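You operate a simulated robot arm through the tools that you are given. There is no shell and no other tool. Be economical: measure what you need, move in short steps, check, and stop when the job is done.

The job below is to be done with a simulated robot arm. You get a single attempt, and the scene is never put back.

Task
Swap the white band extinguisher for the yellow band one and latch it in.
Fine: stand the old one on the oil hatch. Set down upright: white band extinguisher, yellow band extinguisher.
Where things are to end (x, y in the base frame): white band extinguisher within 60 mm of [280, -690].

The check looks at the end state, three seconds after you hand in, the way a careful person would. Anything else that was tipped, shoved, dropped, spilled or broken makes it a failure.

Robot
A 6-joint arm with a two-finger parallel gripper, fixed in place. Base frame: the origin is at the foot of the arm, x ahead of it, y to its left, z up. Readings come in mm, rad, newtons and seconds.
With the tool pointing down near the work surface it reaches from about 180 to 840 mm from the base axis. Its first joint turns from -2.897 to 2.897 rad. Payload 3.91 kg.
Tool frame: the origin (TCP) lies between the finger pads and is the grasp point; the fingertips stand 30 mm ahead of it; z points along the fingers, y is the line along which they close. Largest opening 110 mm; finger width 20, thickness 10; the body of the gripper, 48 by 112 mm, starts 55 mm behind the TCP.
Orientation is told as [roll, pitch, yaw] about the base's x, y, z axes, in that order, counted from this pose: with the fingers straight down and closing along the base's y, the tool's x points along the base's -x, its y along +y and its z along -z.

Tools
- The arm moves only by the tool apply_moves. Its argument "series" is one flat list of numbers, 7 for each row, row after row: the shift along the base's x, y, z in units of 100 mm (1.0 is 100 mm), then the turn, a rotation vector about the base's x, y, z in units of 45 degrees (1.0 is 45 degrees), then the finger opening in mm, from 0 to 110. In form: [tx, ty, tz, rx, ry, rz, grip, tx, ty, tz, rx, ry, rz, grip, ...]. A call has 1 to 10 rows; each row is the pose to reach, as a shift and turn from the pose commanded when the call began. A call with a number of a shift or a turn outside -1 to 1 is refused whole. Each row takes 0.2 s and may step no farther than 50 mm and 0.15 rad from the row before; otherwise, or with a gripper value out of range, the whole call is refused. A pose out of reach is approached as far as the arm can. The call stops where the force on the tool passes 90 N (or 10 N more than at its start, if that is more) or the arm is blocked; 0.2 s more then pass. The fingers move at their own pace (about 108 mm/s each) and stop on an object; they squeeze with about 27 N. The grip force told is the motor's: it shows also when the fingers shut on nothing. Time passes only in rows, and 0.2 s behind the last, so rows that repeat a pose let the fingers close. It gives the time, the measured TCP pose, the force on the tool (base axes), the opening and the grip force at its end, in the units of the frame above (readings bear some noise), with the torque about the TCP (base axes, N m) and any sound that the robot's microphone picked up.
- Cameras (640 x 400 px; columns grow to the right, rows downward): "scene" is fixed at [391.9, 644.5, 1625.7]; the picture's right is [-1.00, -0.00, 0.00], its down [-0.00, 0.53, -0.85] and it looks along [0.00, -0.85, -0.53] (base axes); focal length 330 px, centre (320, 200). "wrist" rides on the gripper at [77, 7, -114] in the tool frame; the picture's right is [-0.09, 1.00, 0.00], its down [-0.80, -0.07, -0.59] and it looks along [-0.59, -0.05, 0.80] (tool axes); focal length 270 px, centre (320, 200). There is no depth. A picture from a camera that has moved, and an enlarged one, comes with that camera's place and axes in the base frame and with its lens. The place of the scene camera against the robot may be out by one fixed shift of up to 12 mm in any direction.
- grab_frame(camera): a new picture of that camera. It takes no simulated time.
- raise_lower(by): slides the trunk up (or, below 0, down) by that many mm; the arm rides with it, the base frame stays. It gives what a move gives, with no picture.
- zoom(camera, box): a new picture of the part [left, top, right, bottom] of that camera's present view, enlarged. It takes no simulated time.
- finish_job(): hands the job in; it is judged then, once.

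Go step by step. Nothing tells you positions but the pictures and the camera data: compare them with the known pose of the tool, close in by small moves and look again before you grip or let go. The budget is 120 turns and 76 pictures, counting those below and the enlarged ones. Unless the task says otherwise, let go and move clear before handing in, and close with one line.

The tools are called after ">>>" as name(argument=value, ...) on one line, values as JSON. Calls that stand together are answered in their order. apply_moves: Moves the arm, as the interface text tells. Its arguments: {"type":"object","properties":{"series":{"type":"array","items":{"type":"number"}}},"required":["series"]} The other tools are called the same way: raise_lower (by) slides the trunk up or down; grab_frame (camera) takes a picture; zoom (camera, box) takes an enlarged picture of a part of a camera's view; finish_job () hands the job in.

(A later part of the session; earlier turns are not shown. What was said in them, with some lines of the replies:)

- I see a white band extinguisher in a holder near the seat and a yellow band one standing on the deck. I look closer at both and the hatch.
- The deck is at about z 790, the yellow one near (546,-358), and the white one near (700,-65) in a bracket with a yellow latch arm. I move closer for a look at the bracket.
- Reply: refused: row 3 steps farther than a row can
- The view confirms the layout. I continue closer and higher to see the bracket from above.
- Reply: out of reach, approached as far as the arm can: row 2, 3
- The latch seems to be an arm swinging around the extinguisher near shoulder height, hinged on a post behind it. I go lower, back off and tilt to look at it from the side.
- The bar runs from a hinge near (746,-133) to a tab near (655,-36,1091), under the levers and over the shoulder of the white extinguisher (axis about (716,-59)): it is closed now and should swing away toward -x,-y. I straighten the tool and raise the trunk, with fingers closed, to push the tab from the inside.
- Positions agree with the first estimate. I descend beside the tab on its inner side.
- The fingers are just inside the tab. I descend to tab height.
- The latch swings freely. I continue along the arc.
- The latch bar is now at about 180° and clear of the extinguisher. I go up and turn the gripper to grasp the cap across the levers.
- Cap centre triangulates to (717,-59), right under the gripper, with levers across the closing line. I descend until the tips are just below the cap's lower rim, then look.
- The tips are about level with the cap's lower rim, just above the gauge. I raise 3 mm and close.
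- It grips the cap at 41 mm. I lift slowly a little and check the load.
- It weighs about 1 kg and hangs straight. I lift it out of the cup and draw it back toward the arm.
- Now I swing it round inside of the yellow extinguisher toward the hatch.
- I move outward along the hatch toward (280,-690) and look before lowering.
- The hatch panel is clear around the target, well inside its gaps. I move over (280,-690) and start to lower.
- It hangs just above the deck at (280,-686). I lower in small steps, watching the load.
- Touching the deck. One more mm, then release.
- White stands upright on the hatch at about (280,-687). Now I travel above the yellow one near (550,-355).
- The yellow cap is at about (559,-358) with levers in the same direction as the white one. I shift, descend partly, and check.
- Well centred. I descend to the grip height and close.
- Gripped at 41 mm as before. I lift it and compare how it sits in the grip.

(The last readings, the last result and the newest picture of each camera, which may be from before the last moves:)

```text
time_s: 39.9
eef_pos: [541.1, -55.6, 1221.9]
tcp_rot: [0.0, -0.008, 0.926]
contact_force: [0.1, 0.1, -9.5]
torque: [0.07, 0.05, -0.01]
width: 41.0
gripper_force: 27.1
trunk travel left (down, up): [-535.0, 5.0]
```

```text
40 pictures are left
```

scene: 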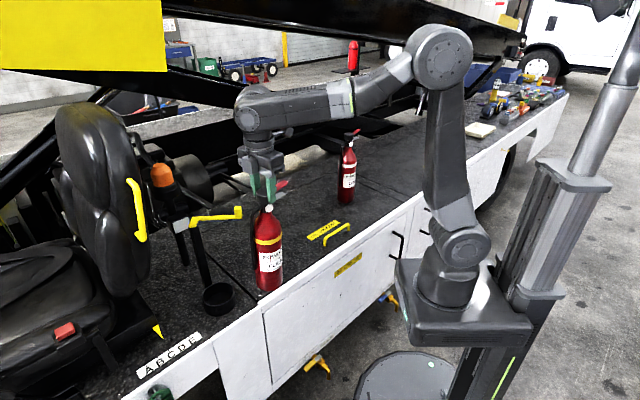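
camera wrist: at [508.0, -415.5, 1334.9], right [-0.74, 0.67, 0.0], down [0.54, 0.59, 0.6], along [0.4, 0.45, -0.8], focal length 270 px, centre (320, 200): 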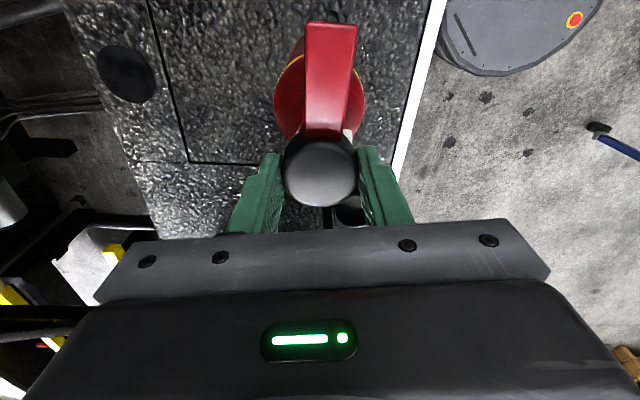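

I keep it lifted and move along y≈-56 to above the cup, aware of about a 2 mm offset in grip.

>>> apply_moves(series=[0.35, 0.05, 0, 0, 0, 0, 0, 0.7, 0.05, 0, 0, 0, 0, 0, 1.0, 0.05, 0, 0, 0, 0, 0])

>>> apply_moves(series=[0.3, 0, 0, 0, 0, 0, 0, 0.6, -0.03, 0, 0, 0, 0, 0, 0.77, -0.06, 0, 0, 0, 0, 0, 0.77, -0.06, 0, 0, 0, 0, 0])

>>> zoom(camera="scene", box=[160, 170, 280, 320])

```text
time_s: 40.7
eef_pos: [643.3, -52.4, 1219.1]
tcp_rot: [0.001, -0.006, 0.926]
contact_force: [0.4, 0.8, -10.6]
torque: [0.1, 0.06, 0.02]
width: 40.9
gripper_force: 26.9
trunk travel left (down, up): [-535.0, 5.0]
```

```text
time_s: 41.7
eef_pos: [718.0, -59.2, 1222.0]
tcp_rot: [0.0, -0.006, 0.927]
contact_force: [0.2, 0.6, -9.9]
torque: [0.05, 0.05, -0.01]
width: 41.0
gripper_force: 27.5
trunk travel left (down, up): [-535.0, 5.0]
```

```text
2.67 times, centred on (220, 245) of scene
camera zoom: at [391.9, 644.5, 1625.7], right [-1.0, 0.0, 0.0], down [0.0, 0.53, -0.85], along [0.0, -0.85, -0.53], focal length 880 px, centre (587, 80)
```

zoom: 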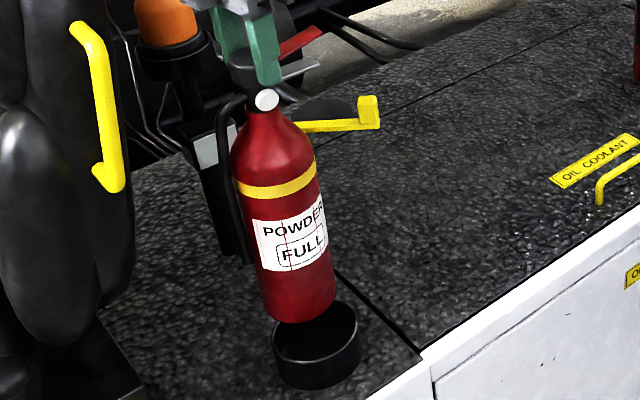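

I lower toward the cup and check alignment before entering.

>>> apply_moves(series=[0, 0.01, -0.2, 0, 0, 0, 0, 0, 0.01, -0.4, 0, 0, 0, 0, 0, 0.01, -0.45, 0, 0, 0, 0, 0, 0.01, -0.45, 0, 0, 0, 0])

>>> zoom(camera="scene", box=[190, 260, 250, 320])

>>> grab_frame(camera="wrist")

```text
time_s: 42.7
eef_pos: [717.3, -57.7, 1178.0]
tcp_rot: [-0.005, -0.008, 0.926]
contact_force: [-0.3, -0.2, 6.7]
torque: [0.29, -0.48, 0.03]
width: 41.3
gripper_force: 27.3
trunk travel left (down, up): [-535.0, 5.0]
```

```text
6.67 times, centred on (220, 290) of scene
camera zoom: at [391.9, 644.5, 1625.7], right [-1.0, 0.0, 0.0], down [0.0, 0.53, -0.85], along [0.0, -0.85, -0.53], focal length 2200 px, centre (987, -400)
```

zoom: 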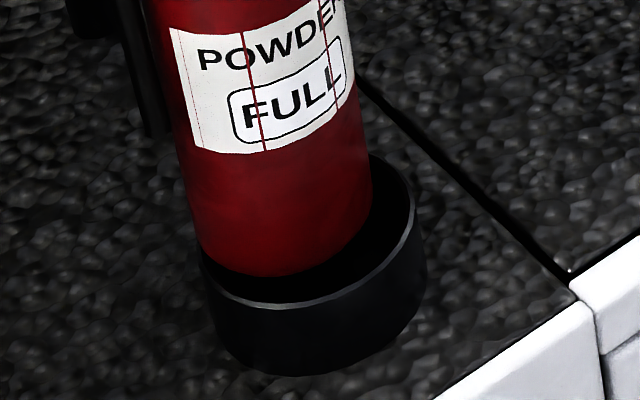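

```text
37 pictures are left
camera wrist: at [663.6, -115.2, 1292.2], right [-0.74, 0.67, 0.0], down [0.53, 0.6, 0.6], along [0.4, 0.45, -0.8], focal length 270 px, centre (320, 200)
```

wrist: 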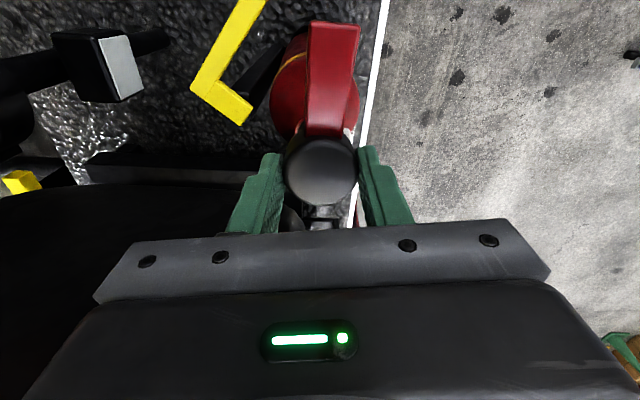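

The base is touching the cup's rim on the +x side: it needs to shift toward -x. I raise a little and move over.

>>> apply_moves(series=[0, 0, 0.1, 0, 0, 0, 0, 0, 0, 0.15, 0, 0, 0, 0, -0.05, 0.02, 0.15, 0, 0, 0, 0, -0.1, 0.03, 0.15, 0, 0, 0, 0, -0.1, 0.03, 0.15, 0, 0, 0, 0])

>>> zoom(camera="scene", box=[160, 170, 280, 320])

>>> zoom(camera="scene", box=[190, 260, 250, 320])

```text
time_s: 43.9
eef_pos: [708.7, -53.1, 1189.3]
tcp_rot: [0.0, -0.006, 0.926]
contact_force: [0.1, 0.9, -10.4]
torque: [0.07, 0.09, -0.02]
width: 41.1
gripper_force: 27.2
trunk travel left (down, up): [-535.0, 5.0]
```

```text
2.67 times, centred on (220, 245) of scene
camera zoom: at [391.9, 644.5, 1625.7], right [-1.0, 0.0, 0.0], down [0.0, 0.53, -0.85], along [0.0, -0.85, -0.53], focal length 880 px, centre (587, 80)
```

zoom: 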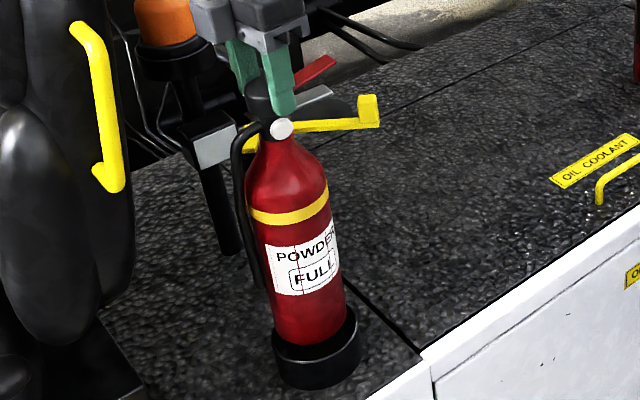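

```text
6.67 times, centred on (220, 290) of scene
camera zoom: at [391.9, 644.5, 1625.7], right [-1.0, 0.0, 0.0], down [0.0, 0.53, -0.85], along [0.0, -0.85, -0.53], focal length 2200 px, centre (987, -400)
```

zoom: 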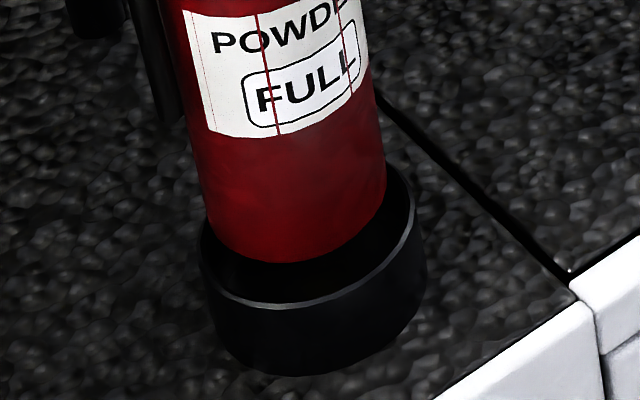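

It still needs about 5 mm more toward -x and 3 mm toward +y. I shift and lower into the cup with a check.

>>> apply_moves(series=[-0.05, 0.03, 0, 0, 0, 0, 0, -0.05, 0.03, -0.06, 0, 0, 0, 0, -0.05, 0.03, -0.12, 0, 0, 0, 0, -0.05, 0.03, -0.17, 0, 0, 0, 0])

>>> zoom(camera="scene", box=[190, 260, 250, 320])

```text
time_s: 44.9
eef_pos: [702.3, -50.4, 1175.2]
tcp_rot: [0.0, -0.008, 0.928]
contact_force: [1.1, -0.2, -7.1]
torque: [0.19, -0.32, 0.02]
width: 40.9
gripper_force: 27.1
trunk travel left (down, up): [-535.0, 5.0]
```

```text
6.67 times, centred on (220, 290) of scene
camera zoom: at [391.9, 644.5, 1625.7], right [-1.0, 0.0, 0.0], down [0.0, 0.53, -0.85], along [0.0, -0.85, -0.53], focal length 2200 px, centre (987, -400)
```

zoom: 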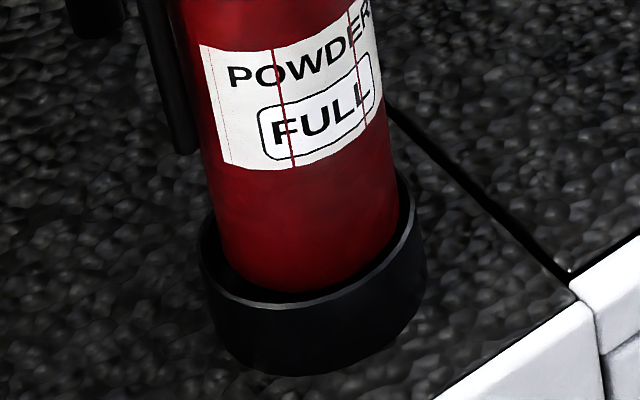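

It is nearly centred but something touches lightly. I ease 2 mm toward +x and see how the load responds.

>>> apply_moves(series=[0.02, 0.01, 0, 0, 0, 0, 0, 0.02, 0.01, 0, 0, 0, 0, 0])

>>> apply_moves(series=[0.0, 0.0, -0.02, 0, 0, 0, 0, 0.0, 0.0, -0.04, 0, 0, 0, 0])

>>> zoom(camera="scene", box=[190, 260, 250, 320])

>>> grab_frame(camera="wrist")

```text
time_s: 45.5
eef_pos: [705.3, -49.9, 1173.8]
tcp_rot: [0.0, -0.007, 0.927]
contact_force: [0.3, 0.6, -10.2]
torque: [0.06, 0.03, -0.03]
width: 41.0
gripper_force: 26.8
trunk travel left (down, up): [-535.0, 5.0]
```

```text
time_s: 46.1
eef_pos: [704.8, -50.4, 1170.6]
tcp_rot: [0.001, -0.007, 0.928]
contact_force: [0.0, -0.6, -9.5]
torque: [0.06, 0.05, 0.01]
width: 40.9
gripper_force: 27.3
trunk travel left (down, up): [-535.0, 5.0]
```

```text
6.67 times, centred on (220, 290) of scene
camera zoom: at [391.9, 644.5, 1625.7], right [-1.0, 0.0, 0.0], down [0.0, 0.53, -0.85], along [0.0, -0.85, -0.53], focal length 2200 px, centre (987, -400)
```

zoom: 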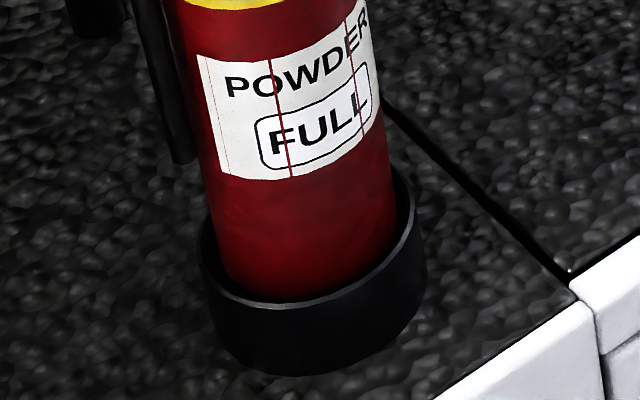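

```text
32 pictures are left
camera wrist: at [652.0, -108.1, 1283.9], right [-0.74, 0.67, 0.0], down [0.53, 0.59, 0.6], along [0.4, 0.45, -0.8], focal length 270 px, centre (320, 200)
```

wrist: 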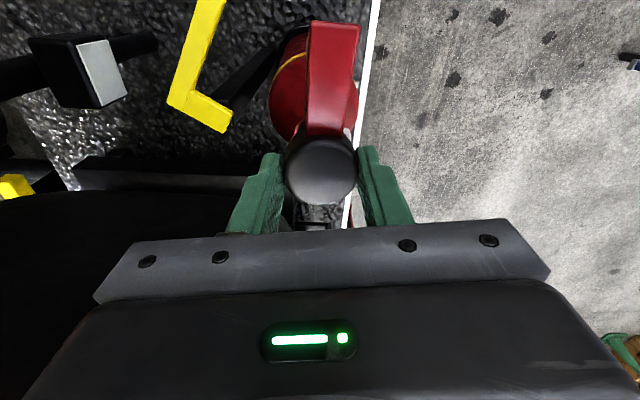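

It hangs free inside the rim now. I lower further in steps, watching the load.

>>> apply_moves(series=[0, 0, -0.05, 0, 0, 0, 0, 0, 0, -0.1, 0, 0, 0, 0])

>>> apply_moves(series=[0, 0, -0.05, 0, 0, 0, 0, 0, 0, -0.1, 0, 0, 0, 0])

```text
time_s: 46.7
eef_pos: [704.7, -48.5, 1160.4]
tcp_rot: [0.0, -0.007, 0.927]
contact_force: [0.7, -0.4, -9.3]
torque: [0.01, 0.02, 0.01]
width: 41.0
gripper_force: 26.5
trunk travel left (down, up): [-535.0, 5.0]
```

```text
time_s: 47.3
eef_pos: [705.3, -49.3, 1150.4]
tcp_rot: [0.002, -0.007, 0.925]
contact_force: [-0.1, -0.3, -10.8]
torque: [0.05, 0.06, 0.01]
width: 40.9
gripper_force: 27.3
trunk travel left (down, up): [-535.0, 5.0]
```

>>> apply_moves(series=[0, 0, -0.04, 0, 0, 0, 0, 0, 0, -0.08, 0, 0, 0, 0])

>>> apply_moves(series=[0, 0, -0.02, 0, 0, 0, 0, 0, 0, -0.04, 0, 0, 0, 0])

>>> zoom(camera="scene", box=[160, 170, 280, 320])

```text
time_s: 47.9
eef_pos: [704.9, -49.8, 1141.1]
tcp_rot: [0.0, -0.006, 0.927]
contact_force: [0.4, -0.4, -9.6]
torque: [0.02, -0.04, -0.01]
width: 41.3
gripper_force: 27.7
trunk travel left (down, up): [-535.0, 5.0]
```

```text
time_s: 48.5
eef_pos: [704.3, -49.6, 1141.0]
tcp_rot: [-0.003, -0.01, 0.927]
contact_force: [-0.9, 0.7, 1.2]
torque: [0.29, 0.34, -0.02]
width: 40.9
gripper_force: 26.8
trunk travel left (down, up): [-535.0, 5.0]
```

```text
2.67 times, centred on (220, 245) of scene
camera zoom: at [391.9, 644.5, 1625.7], right [-1.0, 0.0, 0.0], down [0.0, 0.53, -0.85], along [0.0, -0.85, -0.53], focal length 880 px, centre (587, 80)
```

zoom: 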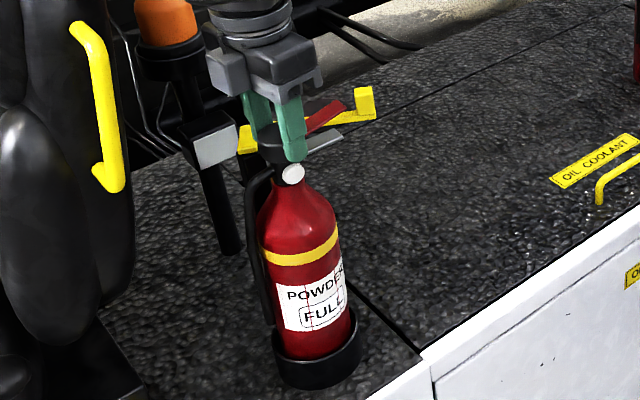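

It has touched the cup floor, with a lean of a degree or two that will settle on release. I open slowly and let it settle.

>>> apply_moves(series=[0, 0, -0.01, 0, 0, 0, 0, 0, 0, -0.01, 0, 0, 0, 46, 0, 0, -0.01, 0, 0, 0, 60, 0, 0, -0.01, 0, 0, 0, 80, 0, 0, -0.01, 0, 0, 0, 80])

>>> zoom(camera="scene", box=[160, 170, 280, 320])

>>> grab_frame(camera="wrist")

```text
time_s: 49.7
eef_pos: [704.2, -49.2, 1139.1]
tcp_rot: [-0.002, -0.006, 0.926]
contact_force: [-0.5, -0.3, -0.4]
torque: [-0.01, 0.02, 0.0]
width: 80.2
gripper_force: 0.0
trunk travel left (down, up): [-535.0, 5.0]
```

```text
2.67 times, centred on (220, 245) of scene
camera zoom: at [391.9, 644.5, 1625.7], right [-1.0, 0.0, 0.0], down [0.0, 0.53, -0.85], along [0.0, -0.85, -0.53], focal length 880 px, centre (587, 80)
```

zoom: 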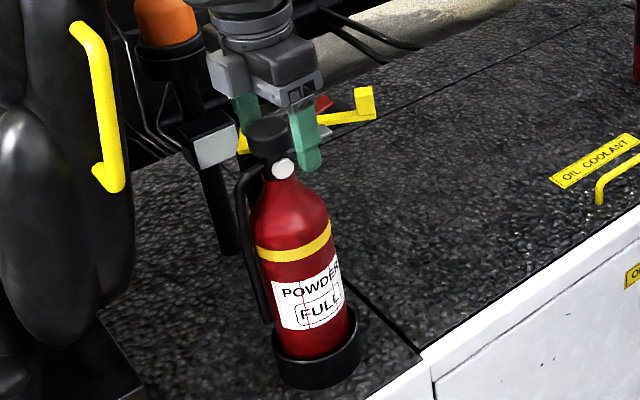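

```text
29 pictures are left
camera wrist: at [651.1, -107.8, 1251.8], right [-0.74, 0.67, 0.0], down [0.53, 0.59, 0.6], along [0.4, 0.45, -0.8], focal length 270 px, centre (320, 200)
```

wrist: 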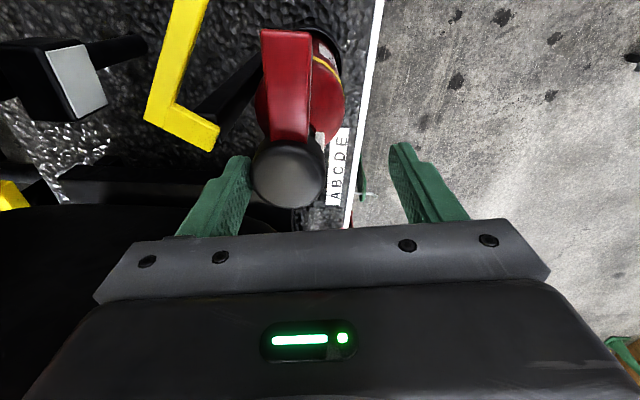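

It settled upright with its cap at (718,-60), as the white one stood. I centre the open fingers around it and go up.

>>> apply_moves(series=[0.07, -0.06, 0, 0, 0, 0, 80, 0.13, -0.11, 0, 0, 0, 0, 80, 0.13, -0.11, 0.3, 0, 0, 0, 80, 0.13, -0.11, 0.7, 0, 0, 0, 80, 0.13, -0.11, 0.8, 0, 0, 0, 80])

>>> zoom(camera="scene", box=[160, 170, 280, 320])

>>> grab_frame(camera="wrist")

```text
time_s: 50.9
eef_pos: [717.4, -61.4, 1218.5]
tcp_rot: [-0.003, -0.008, 0.928]
contact_force: [-0.7, -0.2, 1.0]
torque: [0.03, 0.02, 0.0]
width: 80.1
gripper_force: 0.1
trunk travel left (down, up): [-535.0, 5.0]
```

```text
2.67 times, centred on (220, 245) of scene
camera zoom: at [391.9, 644.5, 1625.7], right [-1.0, 0.0, 0.0], down [0.0, 0.53, -0.85], along [0.0, -0.85, -0.53], focal length 880 px, centre (587, 80)
```

zoom: 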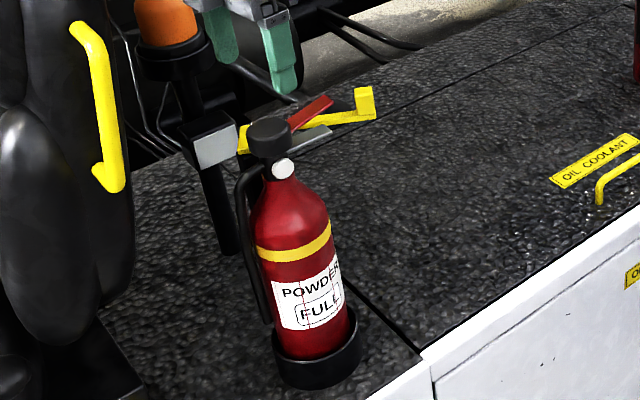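

```text
27 pictures are left
camera wrist: at [663.7, -119.4, 1332.3], right [-0.74, 0.67, 0.0], down [0.53, 0.59, 0.6], along [0.4, 0.45, -0.8], focal length 270 px, centre (320, 200)
```

wrist: 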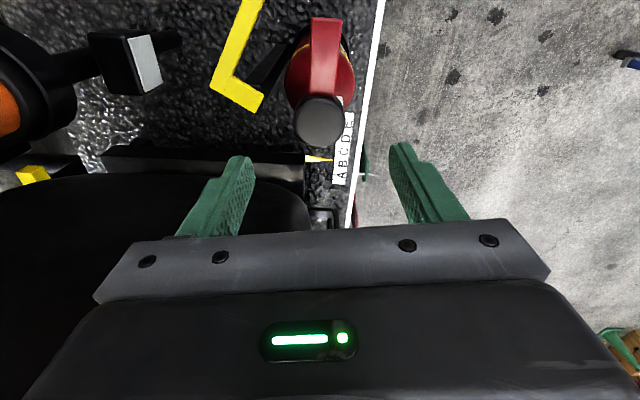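

The yellow one is seated. Next I take closed fingers to the outer side of the bar, near (648,-194), to swing it shut.

>>> apply_moves(series=[-0.2, -0.4, 0, 0, 0, 0, 0, -0.4, -0.8, 0, 0, 0, 0, 0, -0.5, -1, 0, 0, 0, 0, 0])

>>> apply_moves(series=[-0.19, -0.33, 0, 0, 0, 0, 0, -0.19, -0.33, -0.3, 0, 0, 0, 0])

>>> grab_frame(camera="wrist")

>>> zoom(camera="scene", box=[180, 150, 260, 250])

```text
time_s: 51.7
eef_pos: [667.3, -160.5, 1217.8]
tcp_rot: [-0.003, -0.008, 0.927]
contact_force: [0.3, -0.2, -1.4]
torque: [-0.02, 0.03, -0.01]
width: 0.2
gripper_force: 27.3
trunk travel left (down, up): [-535.0, 5.0]
```

```text
time_s: 52.3
eef_pos: [649.0, -193.4, 1187.7]
tcp_rot: [-0.001, -0.006, 0.929]
contact_force: [-1.0, -0.4, -0.4]
torque: [-0.02, 0.04, 0.02]
width: 0.0
gripper_force: 26.7
trunk travel left (down, up): [-535.0, 5.0]
```

```text
26 pictures are left
camera wrist: at [596.2, -251.3, 1301.1], right [-0.74, 0.67, 0.0], down [0.53, 0.6, 0.6], along [0.4, 0.45, -0.8], focal length 270 px, centre (320, 200)
```

wrist: 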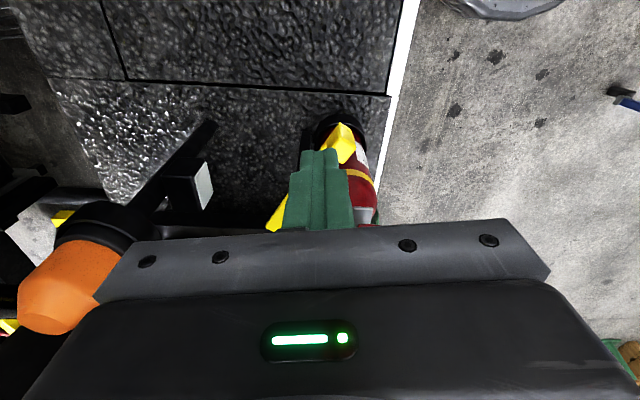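

```text
4.00 times, centred on (220, 200) of scene
camera zoom: at [391.9, 644.5, 1625.7], right [-1.0, 0.0, 0.0], down [0.0, 0.53, -0.85], along [0.0, -0.85, -0.53], focal length 1320 px, centre (720, 200)
```

zoom: 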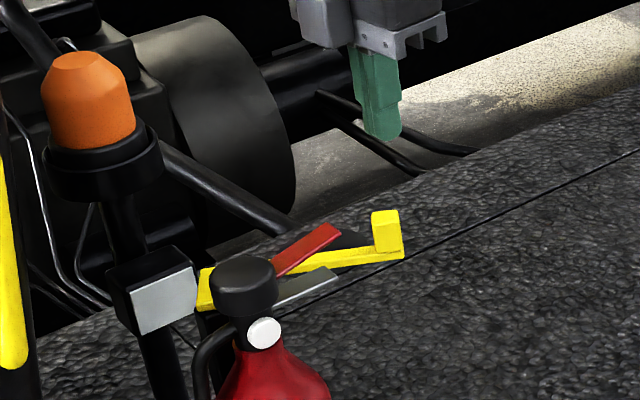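

The bar is L-shaped and hinges on the post near (762,-98), now about 54° open. I reposition the closed fingers at its outer side and descend.

>>> apply_moves(series=[0.26, -0.05, 0, 0, 0, 0, 0, 0.26, -0.05, -0.3, 0, 0, 0, 0, 0.26, -0.05, -0.6, 0, 0, 0, 0, 0.26, -0.05, -0.85, 0, 0, 0, 0])

>>> zoom(camera="scene", box=[180, 170, 260, 250])

```text
time_s: 53.3
eef_pos: [674.0, -199.0, 1102.1]
tcp_rot: [0.001, -0.009, 0.928]
contact_force: [-1.5, 0.1, -0.2]
torque: [-0.01, -0.03, 0.0]
width: 0.0
gripper_force: 27.1
trunk travel left (down, up): [-535.0, 5.0]
```

```text
5.00 times, centred on (220, 210) of scene
camera zoom: at [391.9, 644.5, 1625.7], right [-1.0, 0.0, 0.0], down [0.0, 0.53, -0.85], along [0.0, -0.85, -0.53], focal length 1650 px, centre (820, 150)
```

zoom: 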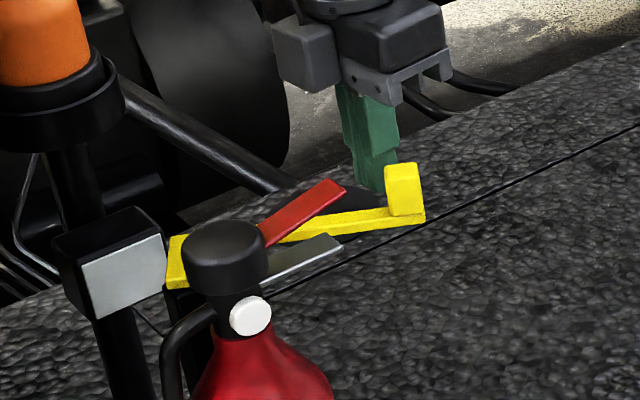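

>>> apply_moves(series=[-0.18, 0.27, 0, 0, 0, 0, 0, -0.29, 0.46, 0, 0, 0, 0, 0, -0.37, 0.67, 0, 0, 0, 0, 0, -0.405, 0.89, 0, 0, 0, 0, 0])

>>> zoom(camera="scene", box=[180, 170, 260, 250])

```text
time_s: 54.3
eef_pos: [633.0, -108.8, 1103.0]
tcp_rot: [-0.001, -0.008, 0.925]
contact_force: [0.3, 0.4, -0.3]
torque: [-0.01, 0.02, 0.0]
width: 0.1
gripper_force: 26.5
trunk travel left (down, up): [-535.0, 5.0]
```

```text
5.00 times, centred on (220, 210) of scene
camera zoom: at [391.9, 644.5, 1625.7], right [-1.0, 0.0, 0.0], down [0.0, 0.53, -0.85], along [0.0, -0.85, -0.53], focal length 1650 px, centre (820, 150)
```

zoom: 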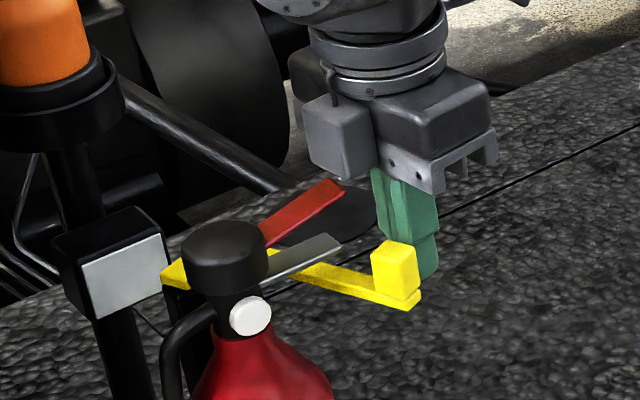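

The bar follows. I continue toward closed.

>>> apply_moves(series=[0.0, 0.18, 0, 0, 0, 0, 0, 0.03, 0.33, 0, 0, 0, 0, 0, 0.06, 0.44, 0, 0, 0, 0, 0, 0.09, 0.53, 0, 0, 0, 0, 0])

>>> zoom(camera="scene", box=[180, 170, 260, 250])

```text
time_s: 55.3
eef_pos: [643.8, -55.8, 1102.1]
tcp_rot: [-0.001, -0.006, 0.927]
contact_force: [-0.1, -0.7, -0.6]
torque: [-0.02, 0.0, 0.02]
width: 0.0
gripper_force: 27.1
trunk travel left (down, up): [-535.0, 5.0]
```

```text
5.00 times, centred on (220, 210) of scene
camera zoom: at [391.9, 644.5, 1625.7], right [-1.0, 0.0, 0.0], down [0.0, 0.53, -0.85], along [0.0, -0.85, -0.53], focal length 1650 px, centre (820, 150)
```

zoom: 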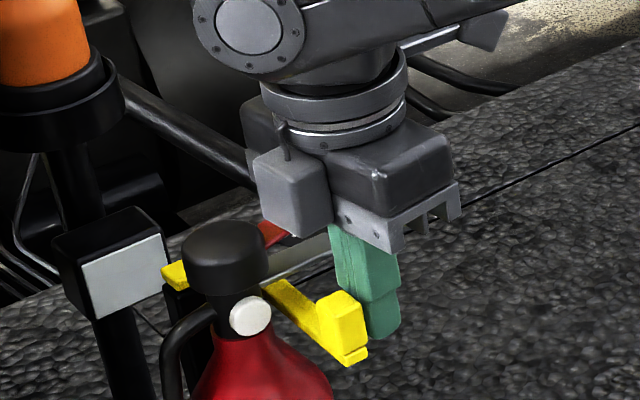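

The tab is back at its original closed spot. I press a few mm more to be sure it is home, watching force and sound.

>>> apply_moves(series=[0.02, 0.02, 0, 0, 0, 0, 0, 0.03, 0.035, 0, 0, 0, 0, 0])

>>> apply_moves(series=[0.02, 0.02, 0, 0, 0, 0, 0, 0.03, 0.035, 0, 0, 0, 0, 0])

>>> zoom(camera="scene", box=[180, 170, 260, 250])

```text
time_s: 55.9
eef_pos: [642.6, -54.7, 1103.8]
tcp_rot: [0.001, -0.007, 0.925]
contact_force: [-10.1, -8.2, 0.3]
torque: [-0.02, 0.03, -0.05]
width: 0.0
gripper_force: 26.5
trunk travel left (down, up): [-535.0, 5.0]
```

```text
time_s: 56.5
eef_pos: [644.8, -55.2, 1104.5]
tcp_rot: [0.001, -0.007, 0.926]
contact_force: [-28.4, -28.1, -6.4]
torque: [-0.06, 0.13, -0.18]
width: 0.0
gripper_force: 27.3
trunk travel left (down, up): [-535.0, 5.0]
```

```text
5.00 times, centred on (220, 210) of scene
camera zoom: at [391.9, 644.5, 1625.7], right [-1.0, 0.0, 0.0], down [0.0, 0.53, -0.85], along [0.0, -0.85, -0.53], focal length 1650 px, centre (820, 150)
```

zoom: 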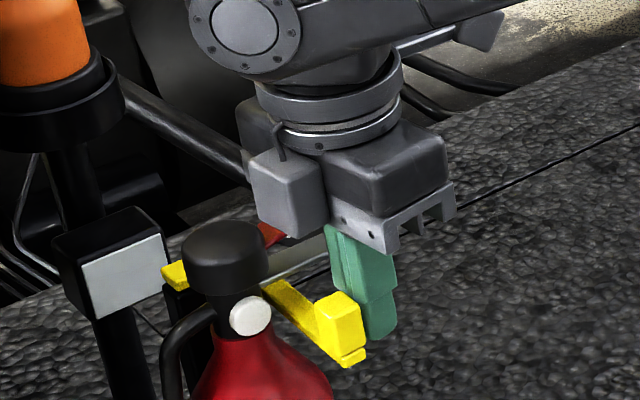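

The bar is hard against its stop. I back off along the push line, then go up and clear, and check.

>>> apply_moves(series=[-0.1, -0.1, 0, 0, 0, 0, 0, -0.3, -0.25, 0, 0, 0, 0, 0, -0.5, -0.25, 0.3, 0, 0, 0, 0, -0.7, -0.25, 0.7, 0, 0, 0, 0, -0.9, -0.25, 1.0, 0, 0, 0, 0])

>>> apply_moves(series=[-0.4, 0, 0.1, 0, 0, 0, 0, -0.8, 0, 0.2, 0, 0, 0, 0, -0.8, 0, 0.2, 0, 0, 0, 0])

>>> zoom(camera="scene", box=[160, 170, 280, 320])

>>> grab_frame(camera="scene")

```text
time_s: 57.7
eef_pos: [556.4, -74.4, 1204.0]
tcp_rot: [-0.003, -0.009, 0.927]
contact_force: [0.0, -0.7, 0.1]
torque: [0.0, -0.01, -0.01]
width: 0.0
gripper_force: 26.5
trunk travel left (down, up): [-535.0, 5.0]
```

```text
time_s: 58.5
eef_pos: [478.1, -76.2, 1224.1]
tcp_rot: [0.001, -0.007, 0.927]
contact_force: [-0.5, -0.2, 0.1]
torque: [0.0, 0.02, 0.01]
width: 0.1
gripper_force: 26.7
trunk travel left (down, up): [-535.0, 5.0]
```

```text
2.67 times, centred on (220, 245) of scene
camera zoom: at [391.9, 644.5, 1625.7], right [-1.0, 0.0, 0.0], down [0.0, 0.53, -0.85], along [0.0, -0.85, -0.53], focal length 880 px, centre (587, 80)
```

zoom: 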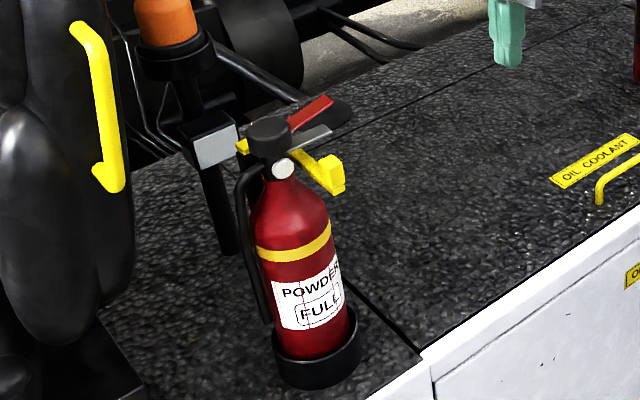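

```text
19 pictures are left
```

scene: 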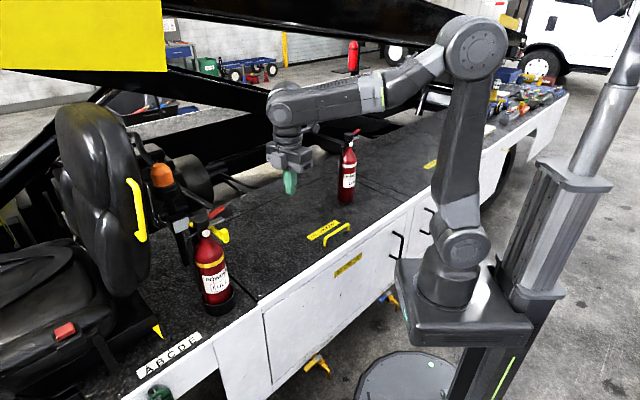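

The picture shows the yellow extinguisher seated where the white one was, with the bar closed. The white one stands on the oil hatch and the arm is clear, so I hand in.

>>> finish_job()

```text
The job is handed in.
```

The yellow band extinguisher is upright in the bracket with the latch bar closed against its stop, and the white band one is upright on the oil hatch at about (280, -687).
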